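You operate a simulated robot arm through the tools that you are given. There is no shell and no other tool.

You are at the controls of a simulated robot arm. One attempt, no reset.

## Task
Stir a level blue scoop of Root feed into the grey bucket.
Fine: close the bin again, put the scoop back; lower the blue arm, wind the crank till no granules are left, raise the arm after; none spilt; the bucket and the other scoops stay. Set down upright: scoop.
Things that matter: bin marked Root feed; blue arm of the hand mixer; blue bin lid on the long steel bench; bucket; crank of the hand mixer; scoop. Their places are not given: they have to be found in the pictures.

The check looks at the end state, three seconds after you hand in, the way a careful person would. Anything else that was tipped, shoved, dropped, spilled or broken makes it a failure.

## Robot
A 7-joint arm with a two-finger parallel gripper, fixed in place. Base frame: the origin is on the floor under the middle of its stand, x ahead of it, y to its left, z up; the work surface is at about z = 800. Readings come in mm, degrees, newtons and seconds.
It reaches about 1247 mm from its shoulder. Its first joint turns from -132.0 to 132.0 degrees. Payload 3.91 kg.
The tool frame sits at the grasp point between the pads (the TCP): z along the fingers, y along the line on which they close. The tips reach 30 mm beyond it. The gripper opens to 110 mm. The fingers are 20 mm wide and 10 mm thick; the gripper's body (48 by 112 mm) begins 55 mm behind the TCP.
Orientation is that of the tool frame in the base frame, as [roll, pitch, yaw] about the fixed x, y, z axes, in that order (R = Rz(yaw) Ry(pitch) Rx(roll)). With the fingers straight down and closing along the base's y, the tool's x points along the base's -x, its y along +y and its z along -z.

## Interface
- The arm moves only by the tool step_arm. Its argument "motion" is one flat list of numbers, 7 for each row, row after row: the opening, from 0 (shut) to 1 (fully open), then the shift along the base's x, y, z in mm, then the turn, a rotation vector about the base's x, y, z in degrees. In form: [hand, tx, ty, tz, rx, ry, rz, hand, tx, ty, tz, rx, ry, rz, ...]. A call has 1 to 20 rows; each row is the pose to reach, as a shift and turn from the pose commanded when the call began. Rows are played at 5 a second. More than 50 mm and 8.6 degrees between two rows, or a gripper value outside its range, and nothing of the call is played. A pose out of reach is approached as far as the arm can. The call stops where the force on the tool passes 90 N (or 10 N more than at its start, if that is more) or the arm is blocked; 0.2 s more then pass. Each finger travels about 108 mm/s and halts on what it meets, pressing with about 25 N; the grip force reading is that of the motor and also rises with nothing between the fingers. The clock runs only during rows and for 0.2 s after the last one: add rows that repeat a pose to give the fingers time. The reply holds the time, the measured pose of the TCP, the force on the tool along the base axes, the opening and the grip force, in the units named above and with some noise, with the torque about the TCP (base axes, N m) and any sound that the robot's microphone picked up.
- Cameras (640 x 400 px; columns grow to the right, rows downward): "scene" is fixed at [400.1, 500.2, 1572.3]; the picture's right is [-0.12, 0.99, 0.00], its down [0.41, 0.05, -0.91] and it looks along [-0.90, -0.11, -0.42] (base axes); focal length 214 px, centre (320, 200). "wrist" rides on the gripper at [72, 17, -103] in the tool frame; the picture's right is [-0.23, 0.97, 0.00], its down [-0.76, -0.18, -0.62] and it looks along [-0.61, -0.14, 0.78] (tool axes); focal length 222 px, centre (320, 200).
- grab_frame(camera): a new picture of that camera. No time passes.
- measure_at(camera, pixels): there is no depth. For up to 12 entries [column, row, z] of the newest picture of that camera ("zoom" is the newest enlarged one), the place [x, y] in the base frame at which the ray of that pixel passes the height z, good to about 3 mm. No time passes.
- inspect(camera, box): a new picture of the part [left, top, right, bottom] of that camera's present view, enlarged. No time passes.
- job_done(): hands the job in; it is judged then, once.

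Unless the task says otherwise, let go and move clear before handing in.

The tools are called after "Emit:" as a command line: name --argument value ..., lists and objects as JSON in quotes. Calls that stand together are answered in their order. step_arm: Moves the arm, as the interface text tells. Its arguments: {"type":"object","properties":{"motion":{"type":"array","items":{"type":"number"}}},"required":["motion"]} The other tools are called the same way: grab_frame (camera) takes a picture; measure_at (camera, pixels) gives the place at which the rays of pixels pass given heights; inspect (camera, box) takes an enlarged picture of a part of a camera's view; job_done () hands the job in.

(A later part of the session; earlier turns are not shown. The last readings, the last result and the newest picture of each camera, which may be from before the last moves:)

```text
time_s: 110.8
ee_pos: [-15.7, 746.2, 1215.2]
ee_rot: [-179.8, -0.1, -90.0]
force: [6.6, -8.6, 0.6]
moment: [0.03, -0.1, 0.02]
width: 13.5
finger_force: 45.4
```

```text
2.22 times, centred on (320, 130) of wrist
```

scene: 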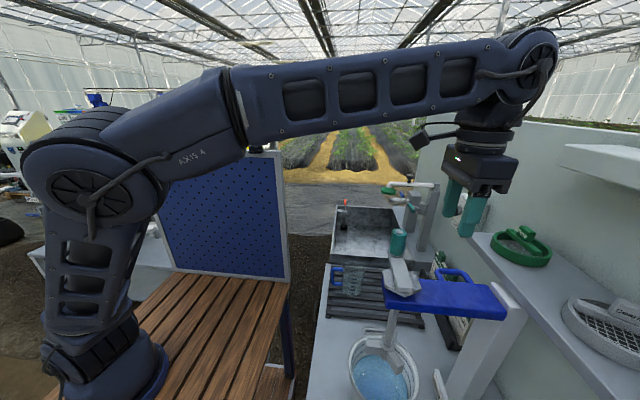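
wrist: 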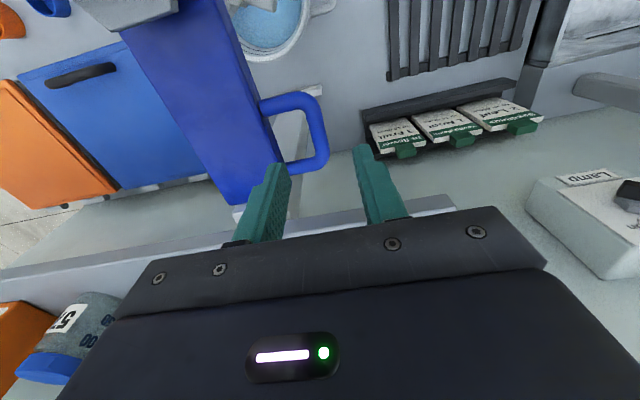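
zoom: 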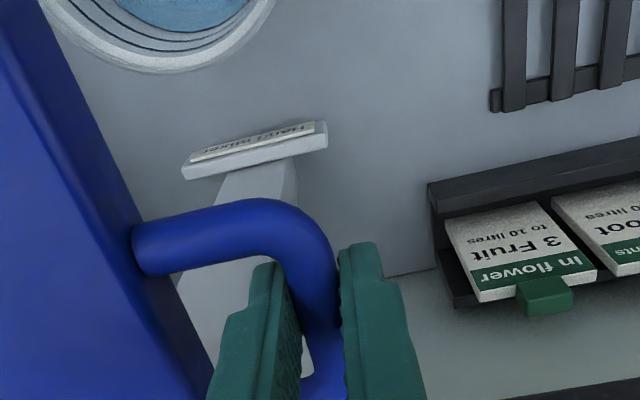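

The arm follows with little force. Continue down in 10 mm steps.

Emit:
step_arm --motion '[0, 0, 0, -10, 0, 0, 0, 0, 0, 0, -20, 0, 0, 0, 0, 0, 0, -30, 0, 0, 0, 0, 0, 0, -40, 0, 0, 0]'

Emit:
inspect --camera "scene" --box '[330, 210, 530, 400]'

```text
time_s: 111.8
ee_pos: [-15.7, 745.8, 1175.5]
ee_rot: [-179.8, -0.2, -90.1]
force: [5.3, -1.8, 1.2]
moment: [0.5, -0.04, 0.05]
width: 13.5
finger_force: 44.7
```

```text
2.11 times, centred on (430, 305) of scene
```

zoom: 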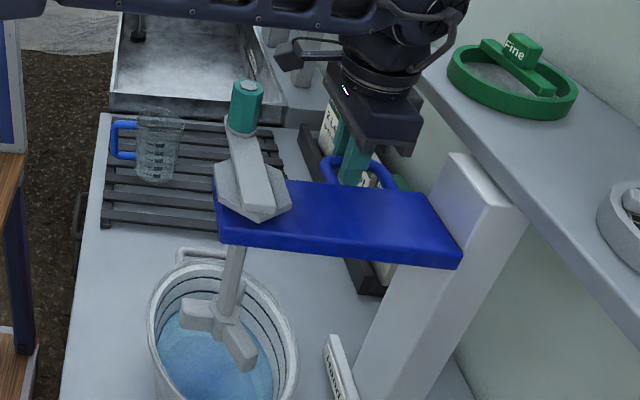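

It slides straight down the post (50 mm so far), with the paddle entering the bucket. Continue.

Emit:
step_arm --motion '[0, 0, 0, -10, 0, 0, 0, 0, 0, 0, -20, 0, 0, 0, 0, 0, 0, -30, 0, 0, 0, 0, 0, 0, -40, 0, 0, 0]'

Emit:
inspect --camera "scene" --box '[330, 210, 530, 400]'

```text
time_s: 112.8
ee_pos: [-15.2, 746.1, 1135.7]
ee_rot: [-179.9, -0.2, -90.1]
force: [2.3, 1.4, 0.6]
moment: [0.19, -0.05, 0.03]
width: 13.6
finger_force: 45.2
```

```text
2.11 times, centred on (430, 305) of scene
```

zoom: 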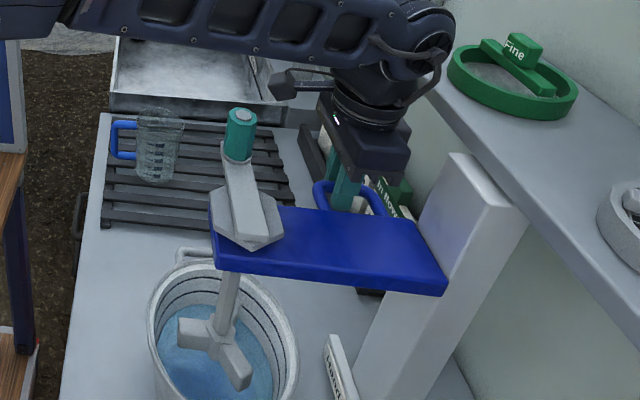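

Emit:
step_arm --motion '[0, 0, 0, -8, 0, 0, 0, 0, 0, 0, -16, 0, 0, 0, 0, 0, 0, -24, 0, 0, 0, 0, 0, 0, -32, 0, 0, 0]'

Emit:
inspect --camera "scene" --box '[330, 210, 530, 400]'

```text
time_s: 113.8
ee_pos: [-15.9, 746.1, 1102.8]
ee_rot: [-179.9, -0.1, -90.1]
force: [6.6, 0.5, 0.3]
moment: [0.71, -0.12, 0.02]
width: 13.7
finger_force: 45.0
```

```text
2.11 times, centred on (430, 305) of scene
```

zoom: 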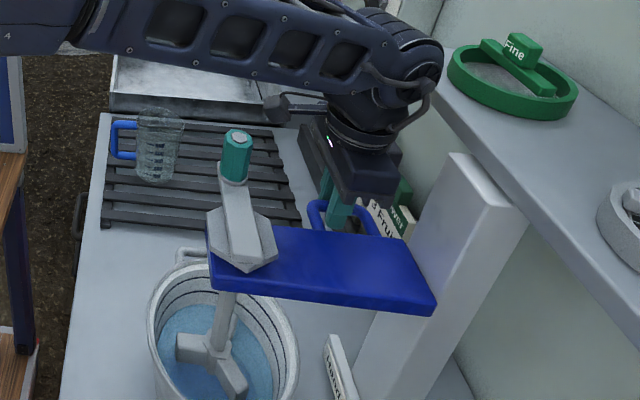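

The paddle is at the water surface; keep lowering until a stop is felt.

Emit:
step_arm --motion '[0, 0, 0, -7, 0, 0, 0, 0, 0, 0, -14, 0, 0, 0, 0, 0, 0, -21, 0, 0, 0, 0, 0, 0, -28, 0, 0, 0]'

Emit:
inspect --camera "scene" --box '[330, 210, 530, 400]'

```text
time_s: 114.8
ee_pos: [-15.9, 745.9, 1074.7]
ee_rot: [-179.7, -0.1, -89.9]
force: [8.4, 4.6, 1.8]
moment: [0.76, -0.08, 0.05]
width: 13.7
finger_force: 44.8
```

```text
2.11 times, centred on (430, 305) of scene
```

zoom: 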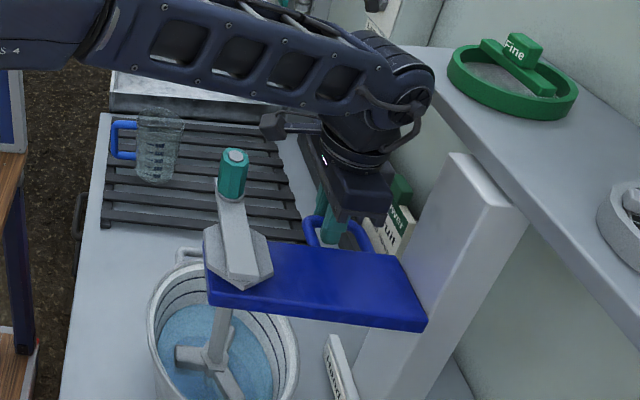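

Emit:
step_arm --motion '[0, -0.5, 0, -6, 0, 0, 0, 0, -0.5, 0, -12, 0, 0, 0, 0, -0.5, 0, -18, 0, 0, 0, 0, -0.5, 0, -24, 0, 0, 0]'

Emit:
inspect --camera "scene" --box '[330, 210, 530, 400]'

```text
time_s: 115.8
ee_pos: [-15.6, 745.9, 1053.8]
ee_rot: [-179.9, 0.3, -90.0]
force: [15.2, 0.0, 35.2]
moment: [-0.59, -0.26, 0.06]
width: 13.6
finger_force: 45.1
```

```text
2.11 times, centred on (430, 305) of scene
```

zoom: 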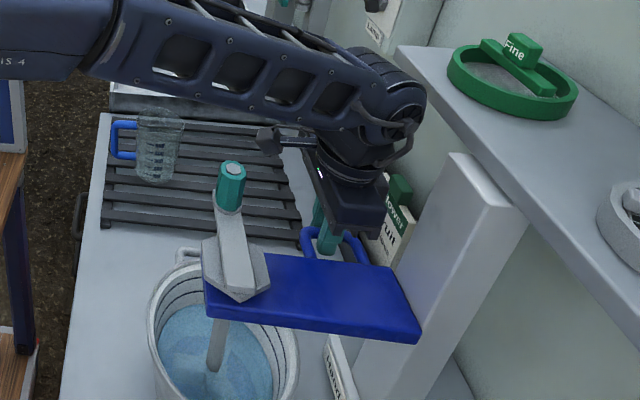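

The arm hit its lower stop (35 N at TCP z≈1053, 170 mm travel) with the paddle submerged. Release the handle and rise.

Emit:
step_arm --motion '[0, 0, 0, 2, 0, 0, 0, 0.2, 0, 0, 2, 0, 0, 0, 0.4, 0, 0, 2, 0, 0, 0, 0.4, 0, 0, 30, 0, 0, 0, 0.4, 0, 0, 70, 0, 0, 0, 0.5, 0, -30, 110, 0, 0, 0, 0.5, 5, -70, 140, 0, 0, 0, 0.5, 10, -110, 165, 0, 0, 0, 0.5, 10, -125, 170, 0, 0, 0]'

Emit:
grab_frame --camera "wrist"

Emit:
inspect --camera "scene" --box '[330, 210, 530, 400]'

```text
refused: row 7 steps farther than a row can; nothing moved
```

```text
taken
```

wrist: 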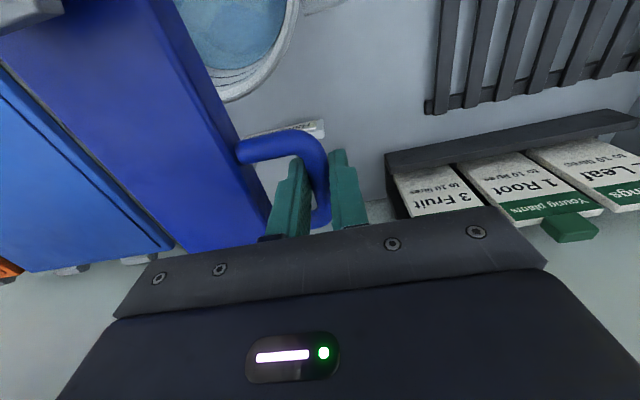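

```text
2.11 times, centred on (430, 305) of scene
```

zoom: 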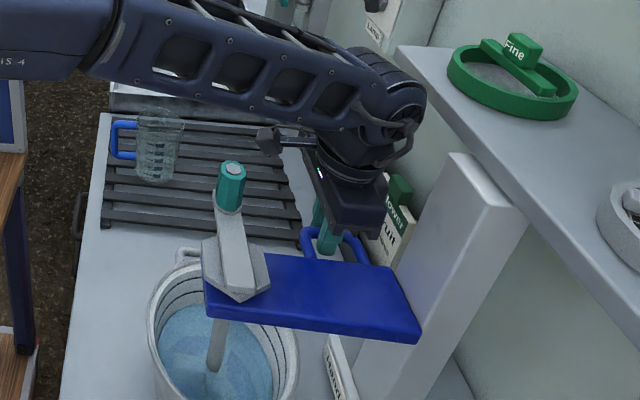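

One row was slightly too long, so nothing moved. Resend with shorter rows.

Emit:
step_arm --motion '[0, 0, 0, 2, 0, 0, 0, 0.2, 0, 0, 2, 0, 0, 0, 0.4, 0, 0, 2, 0, 0, 0, 0.4, 0, 0, 30, 0, 0, 0, 0.4, 0, 0, 70, 0, 0, 0, 0.5, 0, -25, 105, 0, 0, 0, 0.5, 4, -60, 135, 0, 0, 0, 0.5, 8, -95, 160, 0, 0, 0, 0.5, 10, -125, 170, 0, 0, 0]'

Emit:
grab_frame --camera "wrist"

Emit:
inspect --camera "scene" --box '[330, 210, 530, 400]'

```text
time_s: 117.8
ee_pos: [-7.0, 621.2, 1221.0]
ee_rot: [-179.9, -0.1, -90.1]
force: [-0.5, 0.9, -0.4]
moment: [-0.05, 0.01, 0.01]
width: 55.2
finger_force: 0.0
```

```text
taken
```

wrist: 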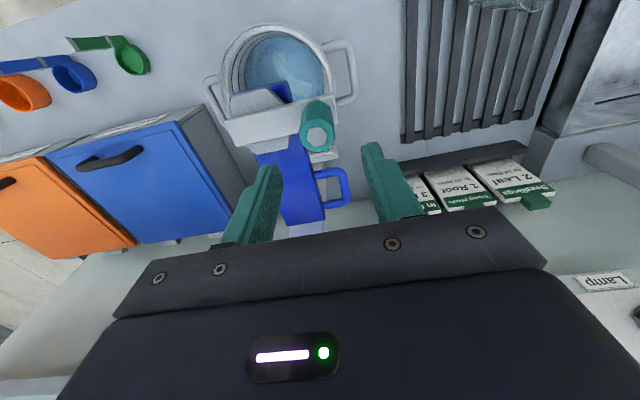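

```text
2.11 times, centred on (430, 305) of scene
```

zoom: 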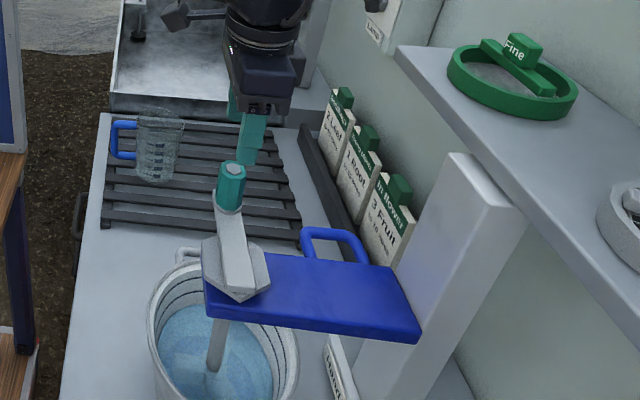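

The mixer arm stays down. The hand is right above the teal grip at (318,133). Zoom to align.

Emit:
inspect --camera "wrist" --box '[200, 60, 420, 220]'

Emit:
measure_at --camera "wrist" --pixels '[[318, 134, 1147], [318, 134, 1140], [225, 130, 1090], [280, 130, 1090]]'

```text
2.50 times, centred on (310, 140) of wrist
```

zoom: 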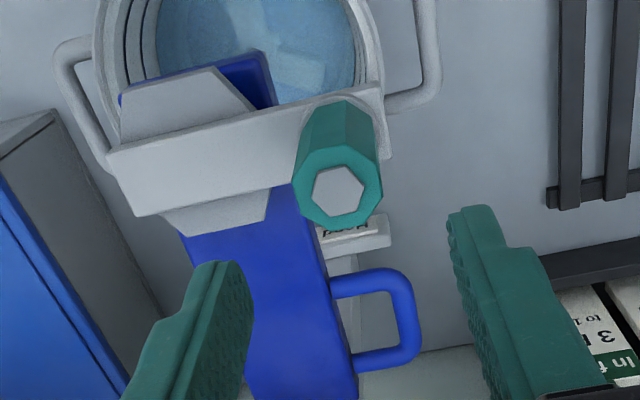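

```text
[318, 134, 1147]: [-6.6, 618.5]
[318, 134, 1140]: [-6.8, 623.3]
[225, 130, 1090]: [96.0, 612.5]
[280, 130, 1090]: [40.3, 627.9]
```

The octagonal grip is centred at about (−6,620), ~30 mm across. Descend around it and close.

Emit:
step_arm --motion '[0.5, 1, -1, -35, 0, 0, 0, 0.5, 1, -1, -70, 0, 0, 0, 0.5, 1, -1, -95, 0, 0, 0, 0.3, 1, -1, -95, 0, 0, 0, 0, 1, -1, -95, 0, 0, 0, 0, 1, -1, -95, 0, 0, 0]'

Emit:
inspect --camera "wrist" --box '[200, 60, 420, 220]'

```text
time_s: 119.2
ee_pos: [-5.2, 620.0, 1124.3]
ee_rot: [-179.8, -0.1, -90.2]
force: [12.3, -3.2, -0.8]
moment: [1.5, 1.42, -0.2]
width: 28.7
finger_force: 45.4
```

```text
2.50 times, centred on (310, 140) of wrist
```

zoom: 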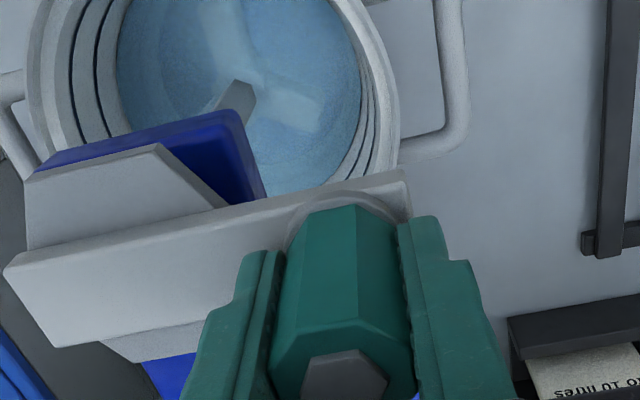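

Gripped at 28.7 mm. Try turning the crank ~30° (moving toward −y) without yaw, and check forces.

Emit:
step_arm --motion '[0, 1, -10.8, 0, 0, 0, 0, 0, 3.8, -21.2, 0, 0, 0, 0, 0, 8.3, -31, 0, 0, 0, 0]'

Emit:
inspect --camera "wrist" --box '[200, 60, 420, 220]'

```text
time_s: 120.0
ee_pos: [2.6, 588.2, 1123.8]
ee_rot: [-179.9, -0.2, -90.1]
force: [0.1, -0.8, -0.3]
moment: [-0.03, -0.01, 0.03]
width: 0.0
finger_force: 37.5
```

```text
2.50 times, centred on (310, 140) of wrist
```

zoom: 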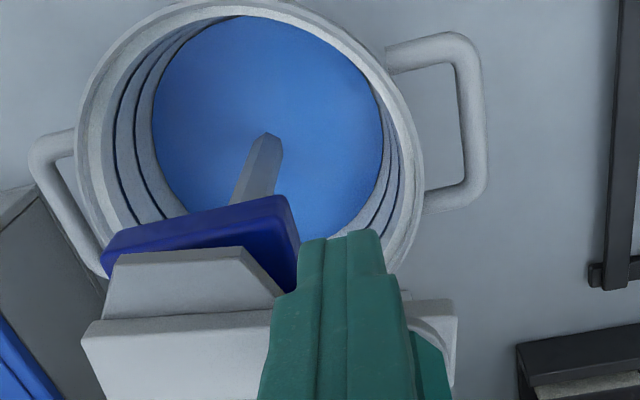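

The fingers slid off the knob and the crank stayed put, so rather than gripping I'll push the knob around with the closed fingers on the crank's circle (centre ≈(57,619), radius 62). Test push of 60° the other way.

Emit:
step_arm --motion '[0, -3.9, 9.6, 0, 0, 0, 0, 0, -6.7, 20, 0, 0, 0, 0, 0, -7.6, 30.8, 0, 0, 0, 0, 0, -6.7, 41.6, 0, 0, 0, 0, 0, -3.9, 52, 0, 0, 0, 0, 0, 0.7, 61.8, 0, 0, 0, 0]'

Emit:
inspect --camera "scene" --box '[330, 210, 530, 400]'

Emit:
grab_frame --camera "wrist"

```text
time_s: 121.4
ee_pos: [4.0, 650.4, 1125.3]
ee_rot: [-179.8, 0.1, -90.0]
force: [0.2, 0.8, 0.6]
moment: [0.03, 0.01, 0.02]
width: 0.0
finger_force: 37.8
```

```text
2.11 times, centred on (430, 305) of scene
```

zoom: 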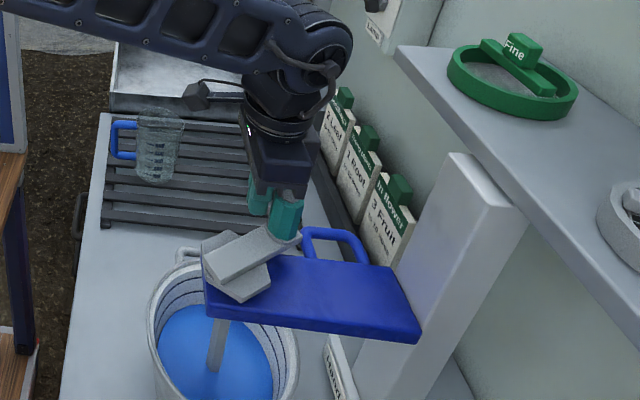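

```text
taken
```

wrist: 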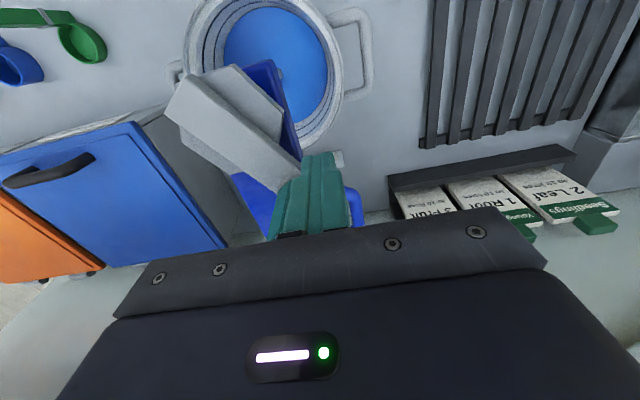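

The knob moves easily when pushed (now on the +y side). Continue with a full circle.

Emit:
step_arm --motion '[0, 13.8, 16.5, 0, 0, 0, 0, 0, 32.5, 27.3, 0, 0, 0, 0, 0, 53.7, 31, 0, 0, 0, 0, 0, 74.9, 27.3, 0, 0, 0, 0, 0, 93.6, 16.5, 0, 0, 0, 0, 0, 107.4, 0, 0, 0, 0, 0, 0, 114.8, -20.2, 0, 0, 0, 0, 0, 114.8, -41.8, 0, 0, 0, 0, 0, 107.4, -62, 0, 0, 0, 0, 0, 93.6, -78.5, 0, 0, 0, 0, 0, 74.9, -89.3, 0, 0, 0, 0, 0, 53.7, -93, 0, 0, 0, 0, 0, 32.5, -89.3, 0, 0, 0, 0, 0, 13.8, -78.5, 0, 0, 0, 0, 0, 0, -62, 0, 0, 0, 0, 0, -7.4, -41.8, 0, 0, 0, 0, 0, -7.4, -20.2, 0, 0, 0, 0, 0, 0, 0, 0, 0, 0, 0]'

Emit:
inspect --camera "scene" --box '[330, 210, 530, 400]'

Emit:
grab_frame --camera "wrist"

```text
time_s: 124.8
ee_pos: [-0.3, 595.8, 1124.4]
ee_rot: [-179.3, -1.1, -90.0]
force: [19.4, -68.8, 27.4]
moment: [1.55, 0.48, 0.16]
width: 0.1
finger_force: 37.4
stopped in row 17: the force on the tool passed its limit at 130 N (the readings are from after the stop); the commanded pose is now the measured one
```

```text
2.11 times, centred on (430, 305) of scene
```

zoom: 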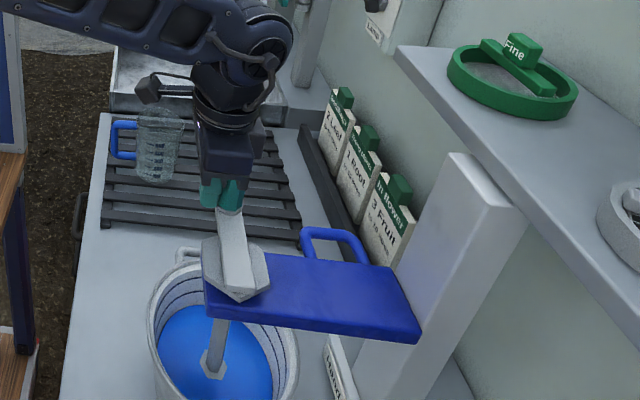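

```text
taken
```

wrist: 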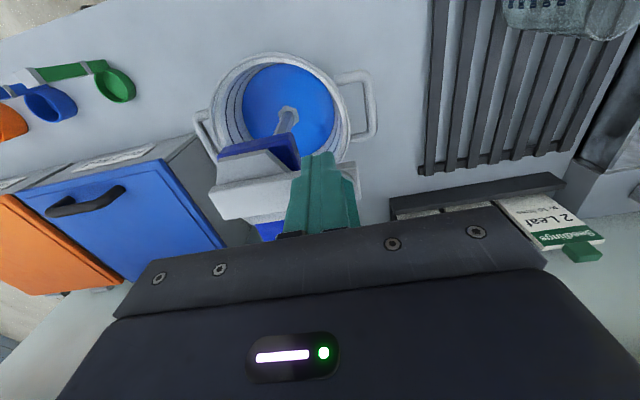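

It stopped at rod angle ≈202° with 130 N, with the knob back at its starting −x position. Let me look closely at the bucket and crank.

Emit:
inspect --camera "wrist" --box '[190, 40, 390, 220]'

Emit:
inspect --camera "scene" --box '[370, 270, 450, 400]'

```text
2.22 times, centred on (290, 130) of wrist
```

zoom: 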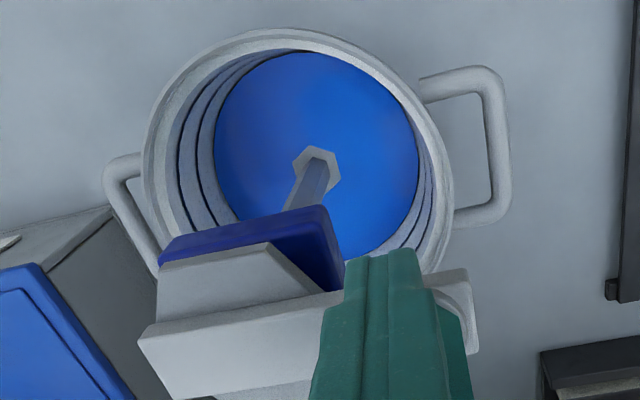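

```text
3.08 times, centred on (410, 335) of scene
```

zoom: 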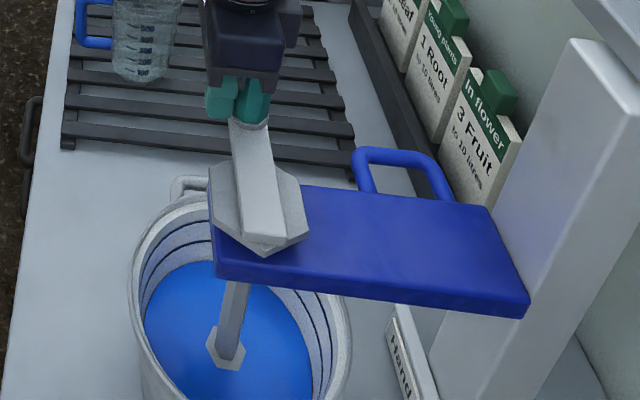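

The water is now uniformly blue, with no grains obvious. Let me test whether the crank is really blocked here with a tiny further push.

Emit:
step_arm --motion '[0, 0, -3, 0, 0, 0, 0, 0, 0, -3, 0, 0, 0, 0]'

Emit:
step_arm --motion '[0, -0.5, 2, 0, 0, 0, 0, 0, -1, 4, 0, 0, 0, 0]'

```text
time_s: 125.4
ee_pos: [-1.4, 595.5, 1124.5]
ee_rot: [-179.5, -1.0, -90.1]
force: [15.4, -48.5, 22.7]
moment: [1.14, 0.42, 0.13]
width: 0.0
finger_force: 37.5
```

```text
time_s: 126.0
ee_pos: [0.6, 595.3, 1124.2]
ee_rot: [-179.1, -1.4, -90.2]
force: [15.7, -54.0, 23.0]
moment: [1.48, 0.44, 0.09]
width: 0.0
finger_force: 37.4
stopped in row 2: the force on the tool passed its limit at 94 N (the readings are from after the stop); the commanded pose is now the measured one
```

Firmly blocked in this direction. Back off, and take a close look at the water for remaining granules.

Emit:
step_arm --motion '[0, 0, -8, 0, 0, 0, 0, 0, 2, -20, 0, 0, 0, 0, 0, 2, -40, 10, 0, 0, 0, 0, 2, -60, 40, 0, 0, 0]'

Emit:
grab_frame --camera "wrist"

Emit:
inspect --camera "wrist" --box '[230, 20, 410, 170]'

Emit:
inspect --camera "scene" --box '[350, 330, 420, 400]'

```text
time_s: 127.0
ee_pos: [0.7, 540.3, 1163.1]
ee_rot: [-179.4, -1.3, -90.0]
force: [0.9, 0.2, -1.0]
moment: [-0.03, 0.01, 0.03]
width: 0.0
finger_force: 37.5
```

```text
taken
```

wrist: 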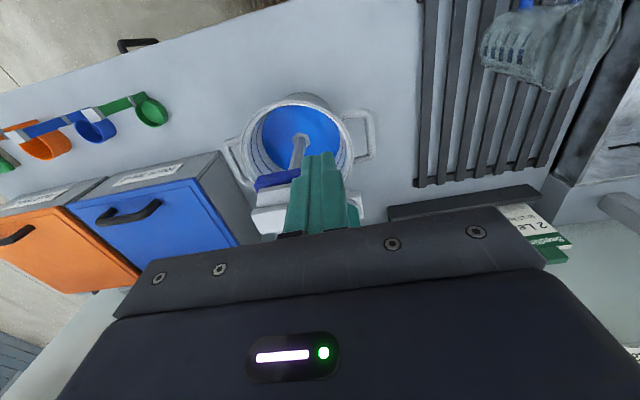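

```text
2.67 times, centred on (320, 95) of wrist
```

zoom: 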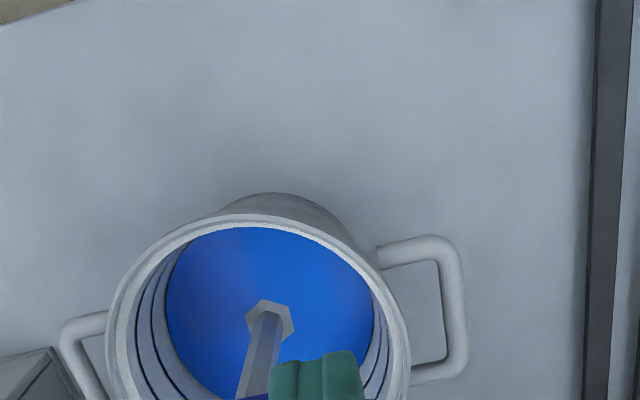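

```text
5.71 times, centred on (385, 365) of scene
```

zoom: 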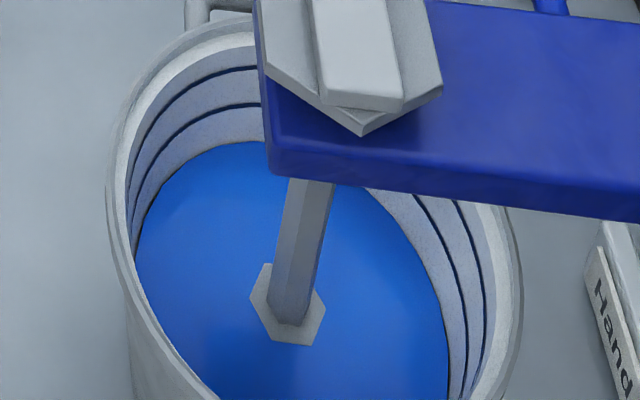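

No grains visible at the surface; the liquid is evenly blue. To be sure it's fully stirred I'll wind the other way too: go over to the knob's +y side and push toward −y.

Emit:
step_arm --motion '[0, 0, 0, 40, 1.3, 0.6, 0, 0, 0, 30, 42, 1.3, 0.6, 0, 0, 0, 75, 42, 1.3, 0.6, 0, 0, 2, 115, 42, 1.3, 0.6, 0, 0, 3, 115, 10, 1.3, 0.6, 0, 0, 3, 115, -39, 1.3, 0.6, 0]'

Emit:
inspect --camera "scene" --box '[330, 210, 530, 400]'

```text
time_s: 128.4
ee_pos: [4.2, 653.6, 1124.4]
ee_rot: [-179.9, 0.1, -90.0]
force: [-0.3, 0.2, 0.3]
moment: [0.0, 0.01, 0.02]
width: 0.1
finger_force: 37.6
```

```text
2.11 times, centred on (430, 305) of scene
```

zoom: 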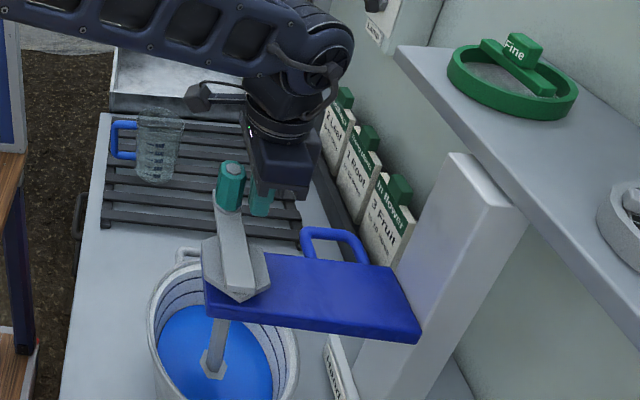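

The rod is on the +y side of the knob. Push it toward −y (counter-clockwise) in small steps.

Emit:
step_arm --motion '[0, -4.2, -10.4, 0, 0, 0, 0, 0, -7.6, -20.7, 0, 0, 0, 0, 0, -9.1, -31.4, 0, 0, 0, 0, 0, -8.7, -42.2, 0, 0, 0, 0, 0, -6.5, -52.7, 0, 0, 0, 0]'

Emit:
inspect --camera "scene" --box '[330, 210, 530, 400]'

```text
time_s: 129.6
ee_pos: [-3.1, 599.8, 1123.0]
ee_rot: [-179.9, -0.1, -90.1]
force: [0.1, 0.5, -0.5]
moment: [-0.04, 0.02, 0.03]
width: 0.1
finger_force: 36.9
```

```text
2.11 times, centred on (430, 305) of scene
```

zoom: 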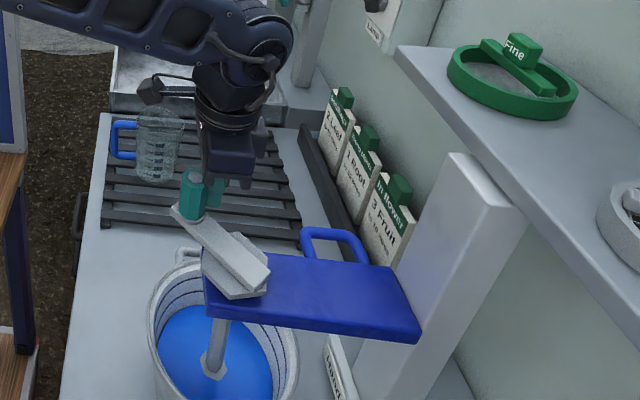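

Counter-clockwise it moves freely. Continue a full turn this way.

Emit:
step_arm --motion '[0, 9.9, -19.1, 0, 0, 0, 0, 0, 25.8, -33.7, 0, 0, 0, 0, 0, 45.7, -41.9, 0, 0, 0, 0, 0, 67.2, -42.9, 0, 0, 0, 0, 0, 87.7, -36.4, 0, 0, 0, 0, 0, 104.8, -23.3, 0, 0, 0, 0, 0, 116.4, -5.1, 0, 0, 0, 0, 0, 121, 15.9, 0, 0, 0, 0, 0, 118.2, 37.2, 0, 0, 0, 0, 0, 108.3, 56.3, 0, 0, 0, 0, 0, 92.4, 70.9, 0, 0, 0, 0, 0, 72.5, 79.1, 0, 0, 0, 0, 0, 51, 80.1, 0, 0, 0, 0, 0, 30.5, 73.6, 0, 0, 0, 0, 0, 13.4, 60.5, 0, 0, 0, 0, 0, 1.8, 42.3, 0, 0, 0, 0, 0, -2.8, 21.3, 0, 0, 0, 0, 0, 0, 0, 0, 0, 0, 0]'

Emit:
inspect --camera "scene" --box '[330, 210, 530, 400]'

Emit:
inspect --camera "scene" --box '[350, 330, 420, 400]'

```text
time_s: 133.2
ee_pos: [-0.7, 644.5, 1125.6]
ee_rot: [179.7, 1.6, -90.6]
force: [-9.8, 68.9, -0.4]
moment: [-1.55, -0.16, -0.5]
width: 0.1
finger_force: 38.0
stopped in row 17: the force on the tool passed its limit at 134 N (the readings are from after the stop); the commanded pose is now the measured one
```

```text
2.11 times, centred on (430, 305) of scene
```

zoom: 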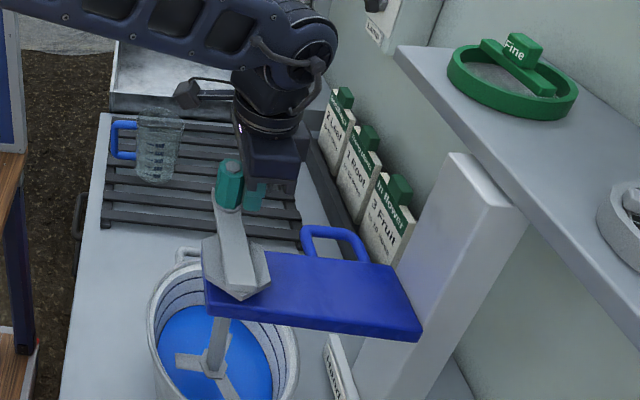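

```text
5.71 times, centred on (385, 365) of scene
```

zoom: 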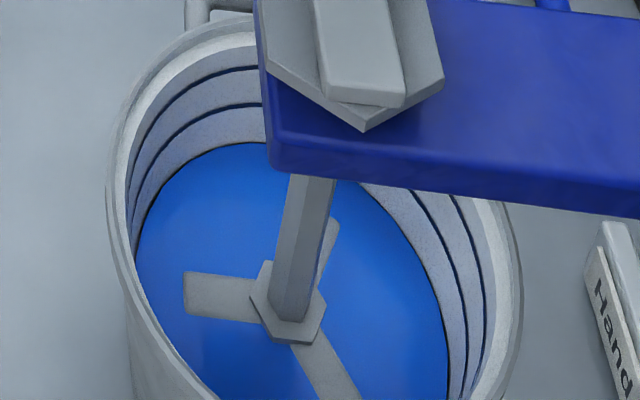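

Blocked again when the knob returns to its start, so the crank travels exactly one turn between end stops. I'll back off, rise and examine the water closely.

Emit:
step_arm --motion '[0, 4, 8, 0, 0, 0, 0, 0, 6, 14, 0, -1.6, 0, 0.6, 0, 6, 14, 40, -1.6, 0, 0.6, 0, 6, 14, 80, -1.6, 0, 0.6, 0, 6, -25, 85, -1.6, 0, 0.6, 0, 6, -65, 85, -1.6, 0, 0.6, 0, 6, -105, 85, -1.6, 0, 0.6]'

Emit:
grab_frame --camera "wrist"

Emit:
inspect --camera "wrist" --box '[220, 20, 400, 170]'

Emit:
inspect --camera "scene" --box '[350, 330, 420, 400]'

```text
time_s: 134.8
ee_pos: [4.6, 534.9, 1208.8]
ee_rot: [179.9, -0.6, -89.7]
force: [-0.3, 0.6, -0.4]
moment: [-0.06, 0.02, 0.02]
width: 0.0
finger_force: 38.0
```

```text
taken
```

wrist: 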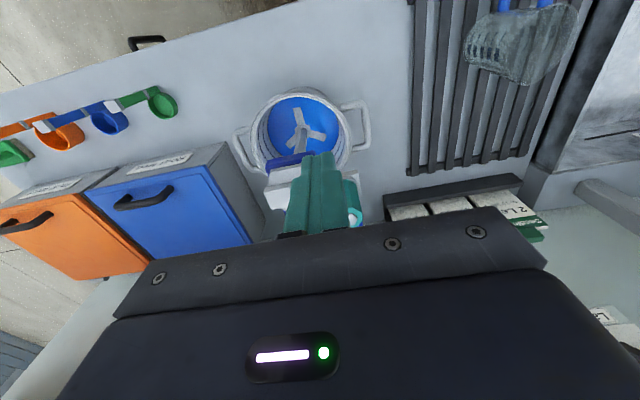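

```text
2.67 times, centred on (310, 95) of wrist
```

zoom: 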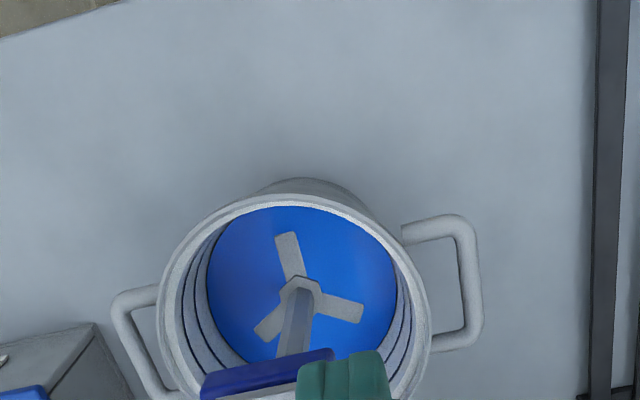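

```text
5.71 times, centred on (385, 365) of scene
```

zoom: 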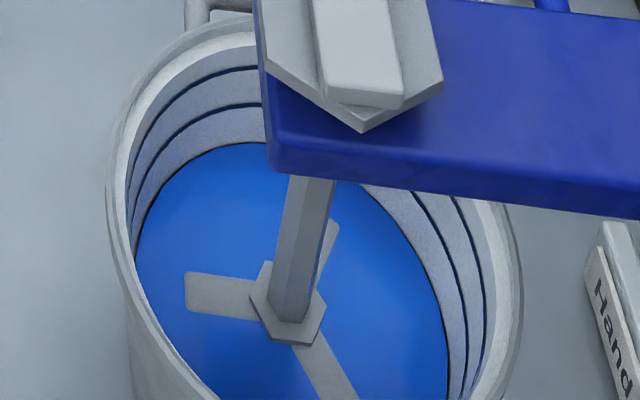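

Emit:
inspect --camera "wrist" --box '[265, 90, 345, 155]'

Emit:
inspect --camera "scene" --box '[362, 350, 400, 385]'

```text
6.15 times, centred on (305, 122) of wrist
```

zoom: 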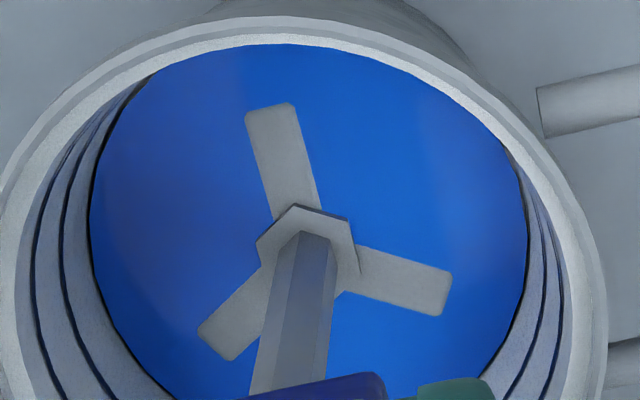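

```text
11.43 times, centred on (381, 368) of scene
```

zoom: 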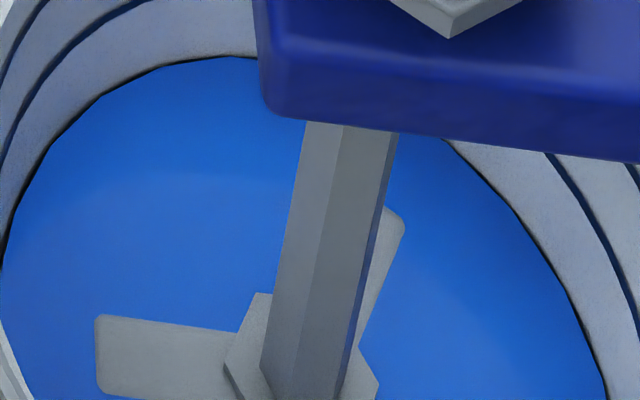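

No grains at all at high zoom, just even blue. For assurance I'll give one more turn each way and compare the colour; first lower the closed fingers on the knob's −y side.

Emit:
step_arm --motion '[0, -1.3, 25, 0, 0, 0.6, 0, 0, -1.3, 47, -20, 0, 0.6, 0, 0, -1.3, 47, -60, 0, 0.6, 0, 0, -1.3, 47, -85, 0, 0.6, 0]'

```text
time_s: 135.8
ee_pos: [2.8, 583.0, 1126.0]
ee_rot: [179.2, -0.6, -89.8]
force: [-0.3, -0.2, 0.0]
moment: [0.0, -0.02, 0.03]
width: 0.0
finger_force: 38.0
```

Emit:
step_arm --motion '[0, -4.1, 14.8, 0, 0, 0, 0, 0, -7.8, 36, 0, 0, 0, 0, 0, -4.1, 57.2, 0, 0, 0, 0, 0, 6.7, 75.9, 0, 0, 0, 0, 0, 23.2, 89.7, 0, 0, 0, 0, 0, 43.4, 97.1, 0, 0, 0, 0, 0, 65, 97.1, 0, 0, 0, 0, 0, 85.2, 89.7, 0, 0, 0, 0, 0, 101.7, 75.9, 0, 0, 0, 0, 0, 112.5, 57.2, 0, 0, 0, 0, 0, 116.2, 36, 0, 0, 0, 0, 0, 112.5, 14.8, 0, 0, 0, 0, 0, 101.7, -3.9, 0, 0, 0, 0, 0, 85.2, -17.7, 0, 0, 0, 0, 0, 65, -25.1, 0, 0, 0, 0, 0, 43.4, -25.1, 0, 0, 0, 0, 0, 23.2, -17.7, 0, 0, 0, 0, 0, 14.3, -11.5, 0, 0, 0, 0]'

Emit:
inspect --camera "scene" --box '[330, 210, 530, 400]'

Emit:
grab_frame --camera "wrist"

```text
time_s: 139.6
ee_pos: [17.2, 570.5, 1126.6]
ee_rot: [179.3, -0.6, -89.7]
force: [-0.6, -0.5, 0.2]
moment: [0.01, -0.04, -0.01]
width: 0.0
finger_force: 37.8
```

```text
2.11 times, centred on (430, 305) of scene
```

zoom: 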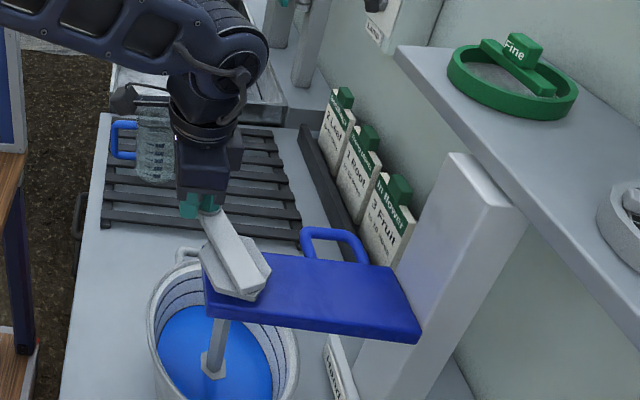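

```text
taken
```

wrist: 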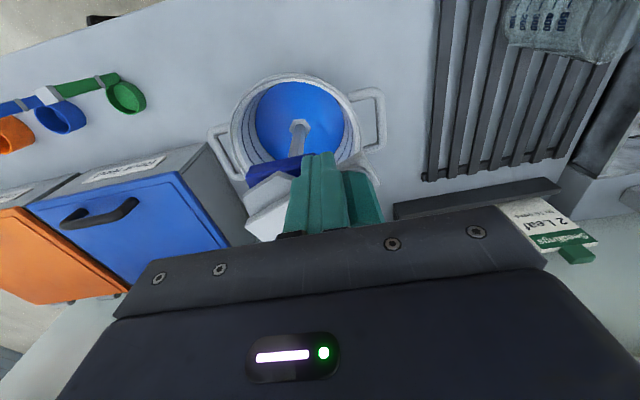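

The colour is unchanged from the previous turn, i.e. saturated. One last wind back counter-clockwise for good measure: hop over to the other side of the knob first.

Emit:
step_arm --motion '[0, 2, -12, 10, 0, 0, 0, 0, 0, -14, 50, 0.8, 0, 0, 0, -5, 0, 78, 0.8, 0, 0, 0, -14, 35, 78, 0.8, 0, 0, 0, -22, 60, 75, 0.8, 0, 0, 0, -22, 60, 40, 0.8, 0, 0, 0, -22, 60, -2, 0.8, 0, 0]'

Emit:
inspect --camera "scene" --box '[330, 210, 530, 400]'

```text
time_s: 141.2
ee_pos: [-4.8, 630.9, 1125.3]
ee_rot: [179.2, 0.3, -89.8]
force: [0.7, -0.6, 2.0]
moment: [0.0, -0.01, 0.03]
width: 0.2
finger_force: 37.6
```

```text
2.11 times, centred on (430, 305) of scene
```

zoom: 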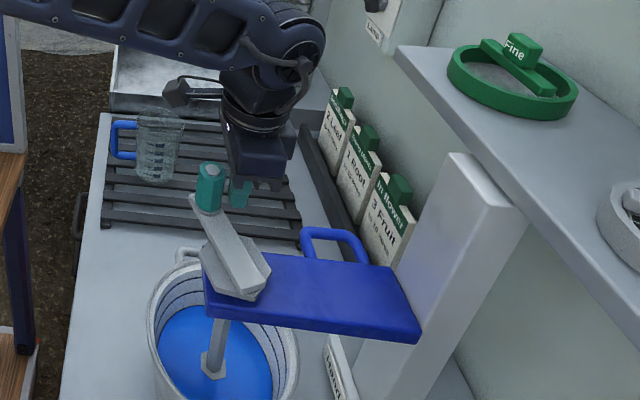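

Emit:
step_arm --motion '[0, -0.2, -11.9, 0, 0, 0, 0, 0, 3.5, -33.1, 0, 0, 0, 0, 0, 14.3, -51.8, 0, 0, 0, 0, 0, 30.8, -65.6, 0, 0, 0, 0, 0, 51, -73, 0, 0, 0, 0, 0, 72.6, -73, 0, 0, 0, 0, 0, 92.8, -65.6, 0, 0, 0, 0, 0, 109.3, -51.8, 0, 0, 0, 0, 0, 120.1, -33.1, 0, 0, 0, 0, 0, 123.8, -11.9, 0, 0, 0, 0, 0, 120.1, 9.3, 0, 0, 0, 0, 0, 109.3, 28, 0, 0, 0, 0, 0, 92.8, 41.8, 0, 0, 0, 0, 0, 72.6, 49.2, 0, 0, 0, 0, 0, 51, 49.2, 0, 0, 0, 0, 0, 30.8, 41.8, 0, 0, 0, 0, 0, 21.9, 35.6, 0, 0, 0, 0]'

Emit:
inspect --camera "scene" --box '[330, 210, 530, 400]'

Emit:
grab_frame --camera "wrist"

```text
time_s: 144.8
ee_pos: [17.3, 664.9, 1123.5]
ee_rot: [179.3, 0.3, -89.8]
force: [0.6, 0.1, 0.1]
moment: [-0.01, 0.02, 0.03]
width: 0.0
finger_force: 37.9
```

```text
2.11 times, centred on (430, 305) of scene
```

zoom: 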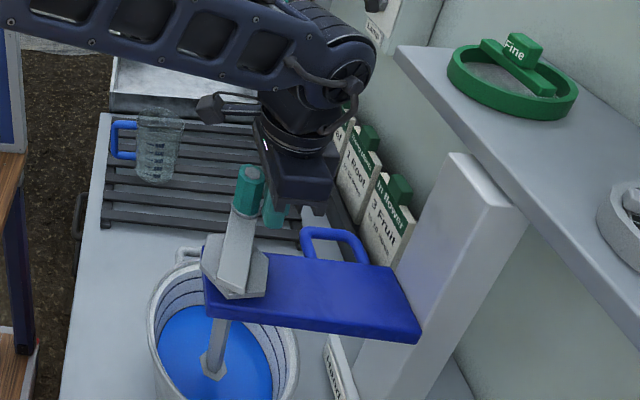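

```text
taken
```

wrist: 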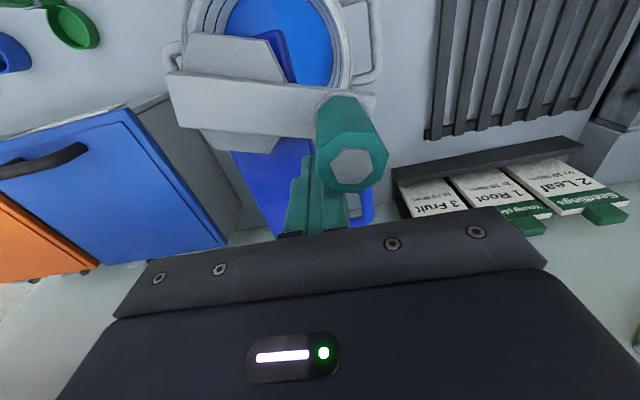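

Stirring done; knob rests clear at the side. Now raise the arm: go above the loop handle with fingers opened.

Emit:
step_arm --motion '[0, 4, 6, 30, -0.3, -0.7, -0.2, 0, 4, 8, 75, -0.3, -0.7, -0.2, 0.2, -8, 35, 85, -0.3, -0.7, -0.2, 0.4, -22, 62, 85, -0.3, -0.7, -0.2, 0.4, -33, 81, 70, -0.3, -0.7, -0.2, 0.4, -33, 81, 35, -0.3, -0.7, -0.2, 0.4, -33, 81, 5, -0.3, -0.7, -0.2]'

Emit:
grab_frame --camera "wrist"

Emit:
inspect --camera "wrist" --box '[210, 40, 430, 220]'

```text
time_s: 146.4
ee_pos: [-13.9, 746.5, 1128.4]
ee_rot: [179.9, -0.1, -90.0]
force: [-0.5, -0.1, -0.2]
moment: [-0.01, 0.0, -0.01]
width: 44.0
finger_force: 0.1
```

```text
taken
```

wrist: 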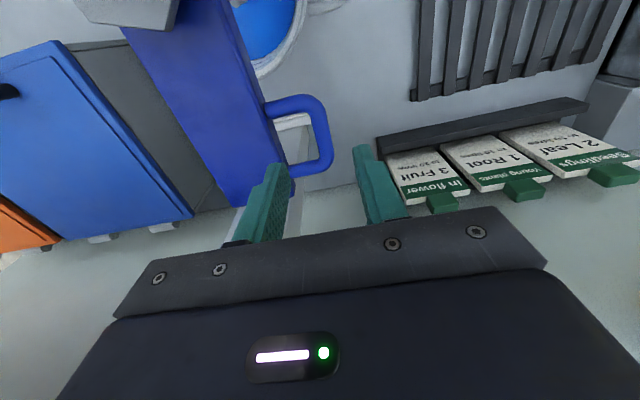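

```text
2.22 times, centred on (320, 130) of wrist
```

zoom: 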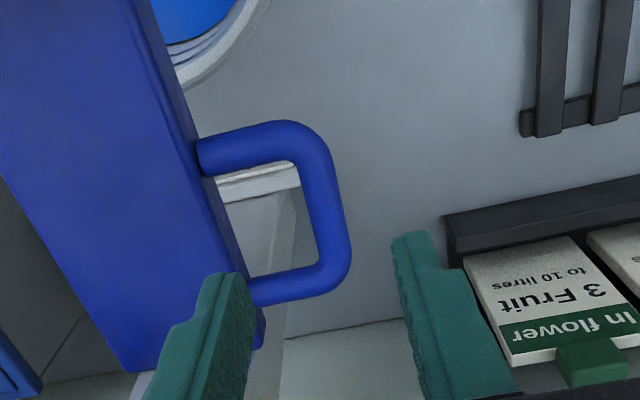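

The bar is at about (322,132), 2 mm toward −x. Descend around it, close, and check.

Emit:
step_arm --motion '[0.4, -2, 0, -25, 0, 0, 0, 0.4, -2, 0, -50, 0, 0, 0, 0.4, -2, 0, -72, 0, 0, 0, 0.2, -2, 0, -72, 0, 0, 0, 0, -2, 0, -72, 0, 0, 0, 0, -2, 0, -72, 0, 0, 0, 0, -2, 0, -72, 0, 0, 0]'

Emit:
inspect --camera "wrist" --box '[210, 40, 430, 220]'

```text
time_s: 148.0
ee_pos: [-15.7, 747.6, 1056.1]
ee_rot: [179.9, -0.1, -89.9]
force: [5.9, -0.6, -3.3]
moment: [0.18, -0.11, -0.02]
width: 13.8
finger_force: 44.8
```

```text
2.22 times, centred on (320, 130) of wrist
```

zoom: 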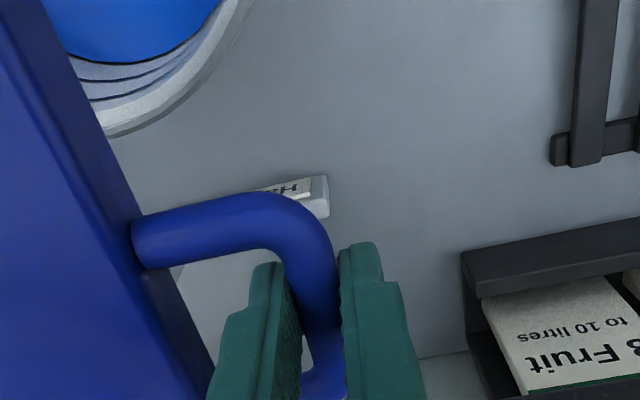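

Gripped (13.8 mm). Raise the arm smoothly in 15–20 mm steps, watching force.

Emit:
step_arm --motion '[0, 0, 0, 8, 0, 0, 0, 0, 0, 0, 20, 0, 0, 0, 0, 0, 0, 34, 0, 0, 0, 0, 0, 0, 48, 0, 0, 0, 0, 0, 0, 62, 0, 0, 0, 0, 0, 0, 76, 0, 0, 0]'

Emit:
inspect --camera "scene" --box '[330, 210, 530, 400]'

```text
time_s: 149.4
ee_pos: [-16.8, 746.7, 1132.3]
ee_rot: [-179.9, 0.0, -90.0]
force: [14.0, 11.7, -10.1]
moment: [0.44, -0.26, 0.01]
width: 13.6
finger_force: 44.7
```

```text
2.11 times, centred on (430, 305) of scene
```

zoom: 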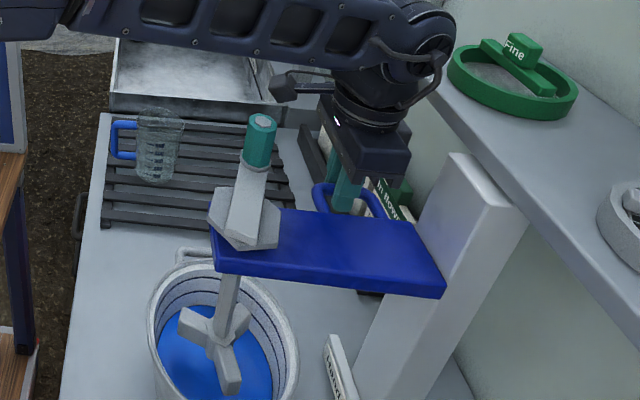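

The arm is rising with the paddle coming out. Continue to the top.

Emit:
step_arm --motion '[0, 0, 0, 14, 0, 0, 0, 0, 0, 0, 30, 0, 0, 0, 0, 0, 0, 46, 0, 0, 0, 0, 0, 0, 62, 0, 0, 0, 0, 0, 0, 76, 0, 0, 0, 0, 0, 0, 86, 0, 0, 0, 0, 0, 0, 92, 0, 0, 0]'

Emit:
inspect --camera "scene" --box '[330, 210, 530, 400]'

```text
time_s: 151.0
ee_pos: [-15.5, 747.6, 1224.7]
ee_rot: [-180.0, -0.1, -90.1]
force: [18.0, 13.5, -9.3]
moment: [0.36, -0.27, -0.02]
width: 13.5
finger_force: 44.7
```

```text
2.11 times, centred on (430, 305) of scene
```

zoom: 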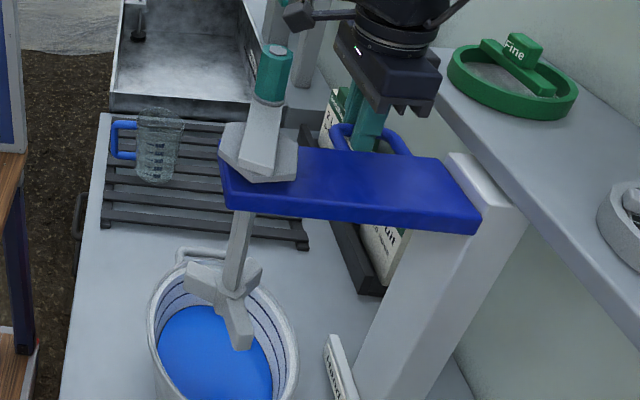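

Nearly at the original height; raise a few more mm until the top stop is felt.

Emit:
step_arm --motion '[0, 0, 0, 2, 0, 0, 0, 0, 0, 0, 4, 0, 0, 0]'

Emit:
step_arm --motion '[0, 0, 0, 2, 0, 0, 0, 0, 0, 0, 3, 0, 0, 0]'

```text
time_s: 151.6
ee_pos: [-15.9, 746.9, 1226.0]
ee_rot: [179.9, -0.3, -90.0]
force: [18.5, 7.1, -25.4]
moment: [0.88, -0.26, 0.01]
width: 13.5
finger_force: 44.7
```

```text
time_s: 152.2
ee_pos: [-15.7, 745.8, 1229.3]
ee_rot: [180.0, -0.2, -90.0]
force: [21.7, -1.5, -39.6]
moment: [-0.1, -0.33, -0.02]
width: 13.7
finger_force: 44.9
```

Top stop reached (−40 N). Open the fingers and check the arm stays up.

Emit:
step_arm --motion '[0.2, 0, 0, -2, 0, 0, 0, 0.4, 0, 0, -2, 0, 0, 0, 0.4, 0, 0, -2, 0, 0, 0]'

Emit:
inspect --camera "wrist" --box '[210, 40, 430, 220]'

Emit:
inspect --camera "scene" --box '[330, 210, 530, 400]'

```text
time_s: 153.0
ee_pos: [-17.4, 744.7, 1231.2]
ee_rot: [-180.0, 0.0, -90.0]
force: [-0.4, -0.5, 0.3]
moment: [0.06, 0.01, -0.02]
width: 44.0
finger_force: 0.2
```

```text
2.22 times, centred on (320, 130) of wrist
```

zoom: 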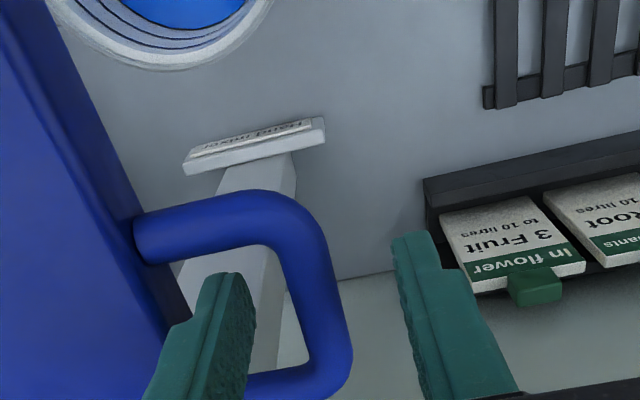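

```text
2.11 times, centred on (430, 305) of scene
```

zoom: 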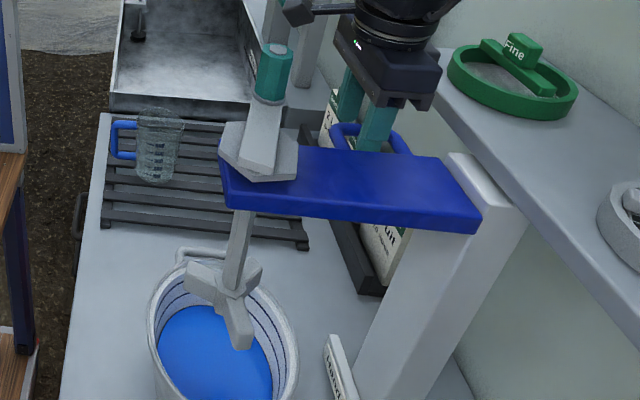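

The arm stays raised. Rise clear of the loop and move back to a viewing position over the bench.

Emit:
step_arm --motion '[0.4, 0, 0, 25, 0, 0, 0, 0.4, 0, 0, 65, 0, 0, 0, 0.4, 0, 0, 110, 0, 0, 0, 0.5, 10, -30, 145, 0, 0, 0, 0.5, 40, -60, 160, 0, 0, 0, 0.5, 70, -95, 165, 0, 0, 0, 0.5, 105, -130, 165, 0, 0, 0, 0.5, 140, -165, 165, 0, 0, 0, 0.5, 175, -200, 165, 0, 0, 0, 0.5, 205, -235, 160, 0, 0, 0, 0.5, 225, -270, 150, 0, 0, 0]'

Emit:
grab_frame --camera "wrist"

Emit:
grab_frame --camera "scene"

```text
time_s: 155.4
ee_pos: [206.8, 475.6, 1378.1]
ee_rot: [-180.0, -0.2, -89.9]
force: [-0.4, 0.0, -1.2]
moment: [-0.04, -0.01, -0.01]
width: 54.9
finger_force: 0.0
```

```text
taken
```

wrist: 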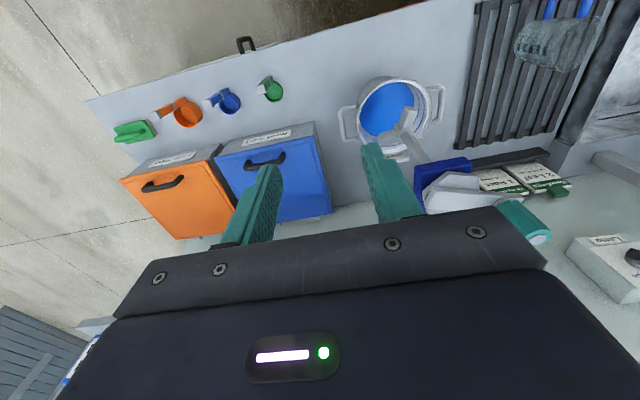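

```text
taken
```

scene: 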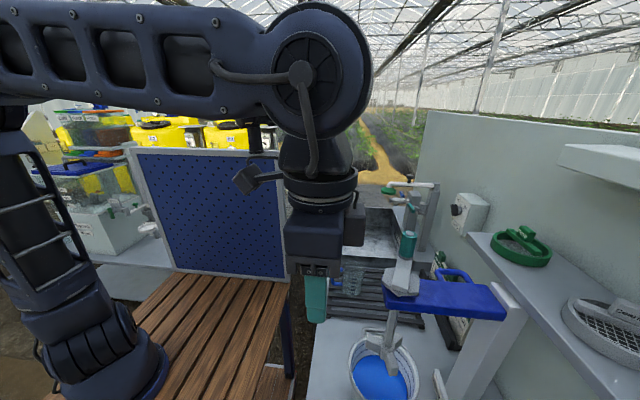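

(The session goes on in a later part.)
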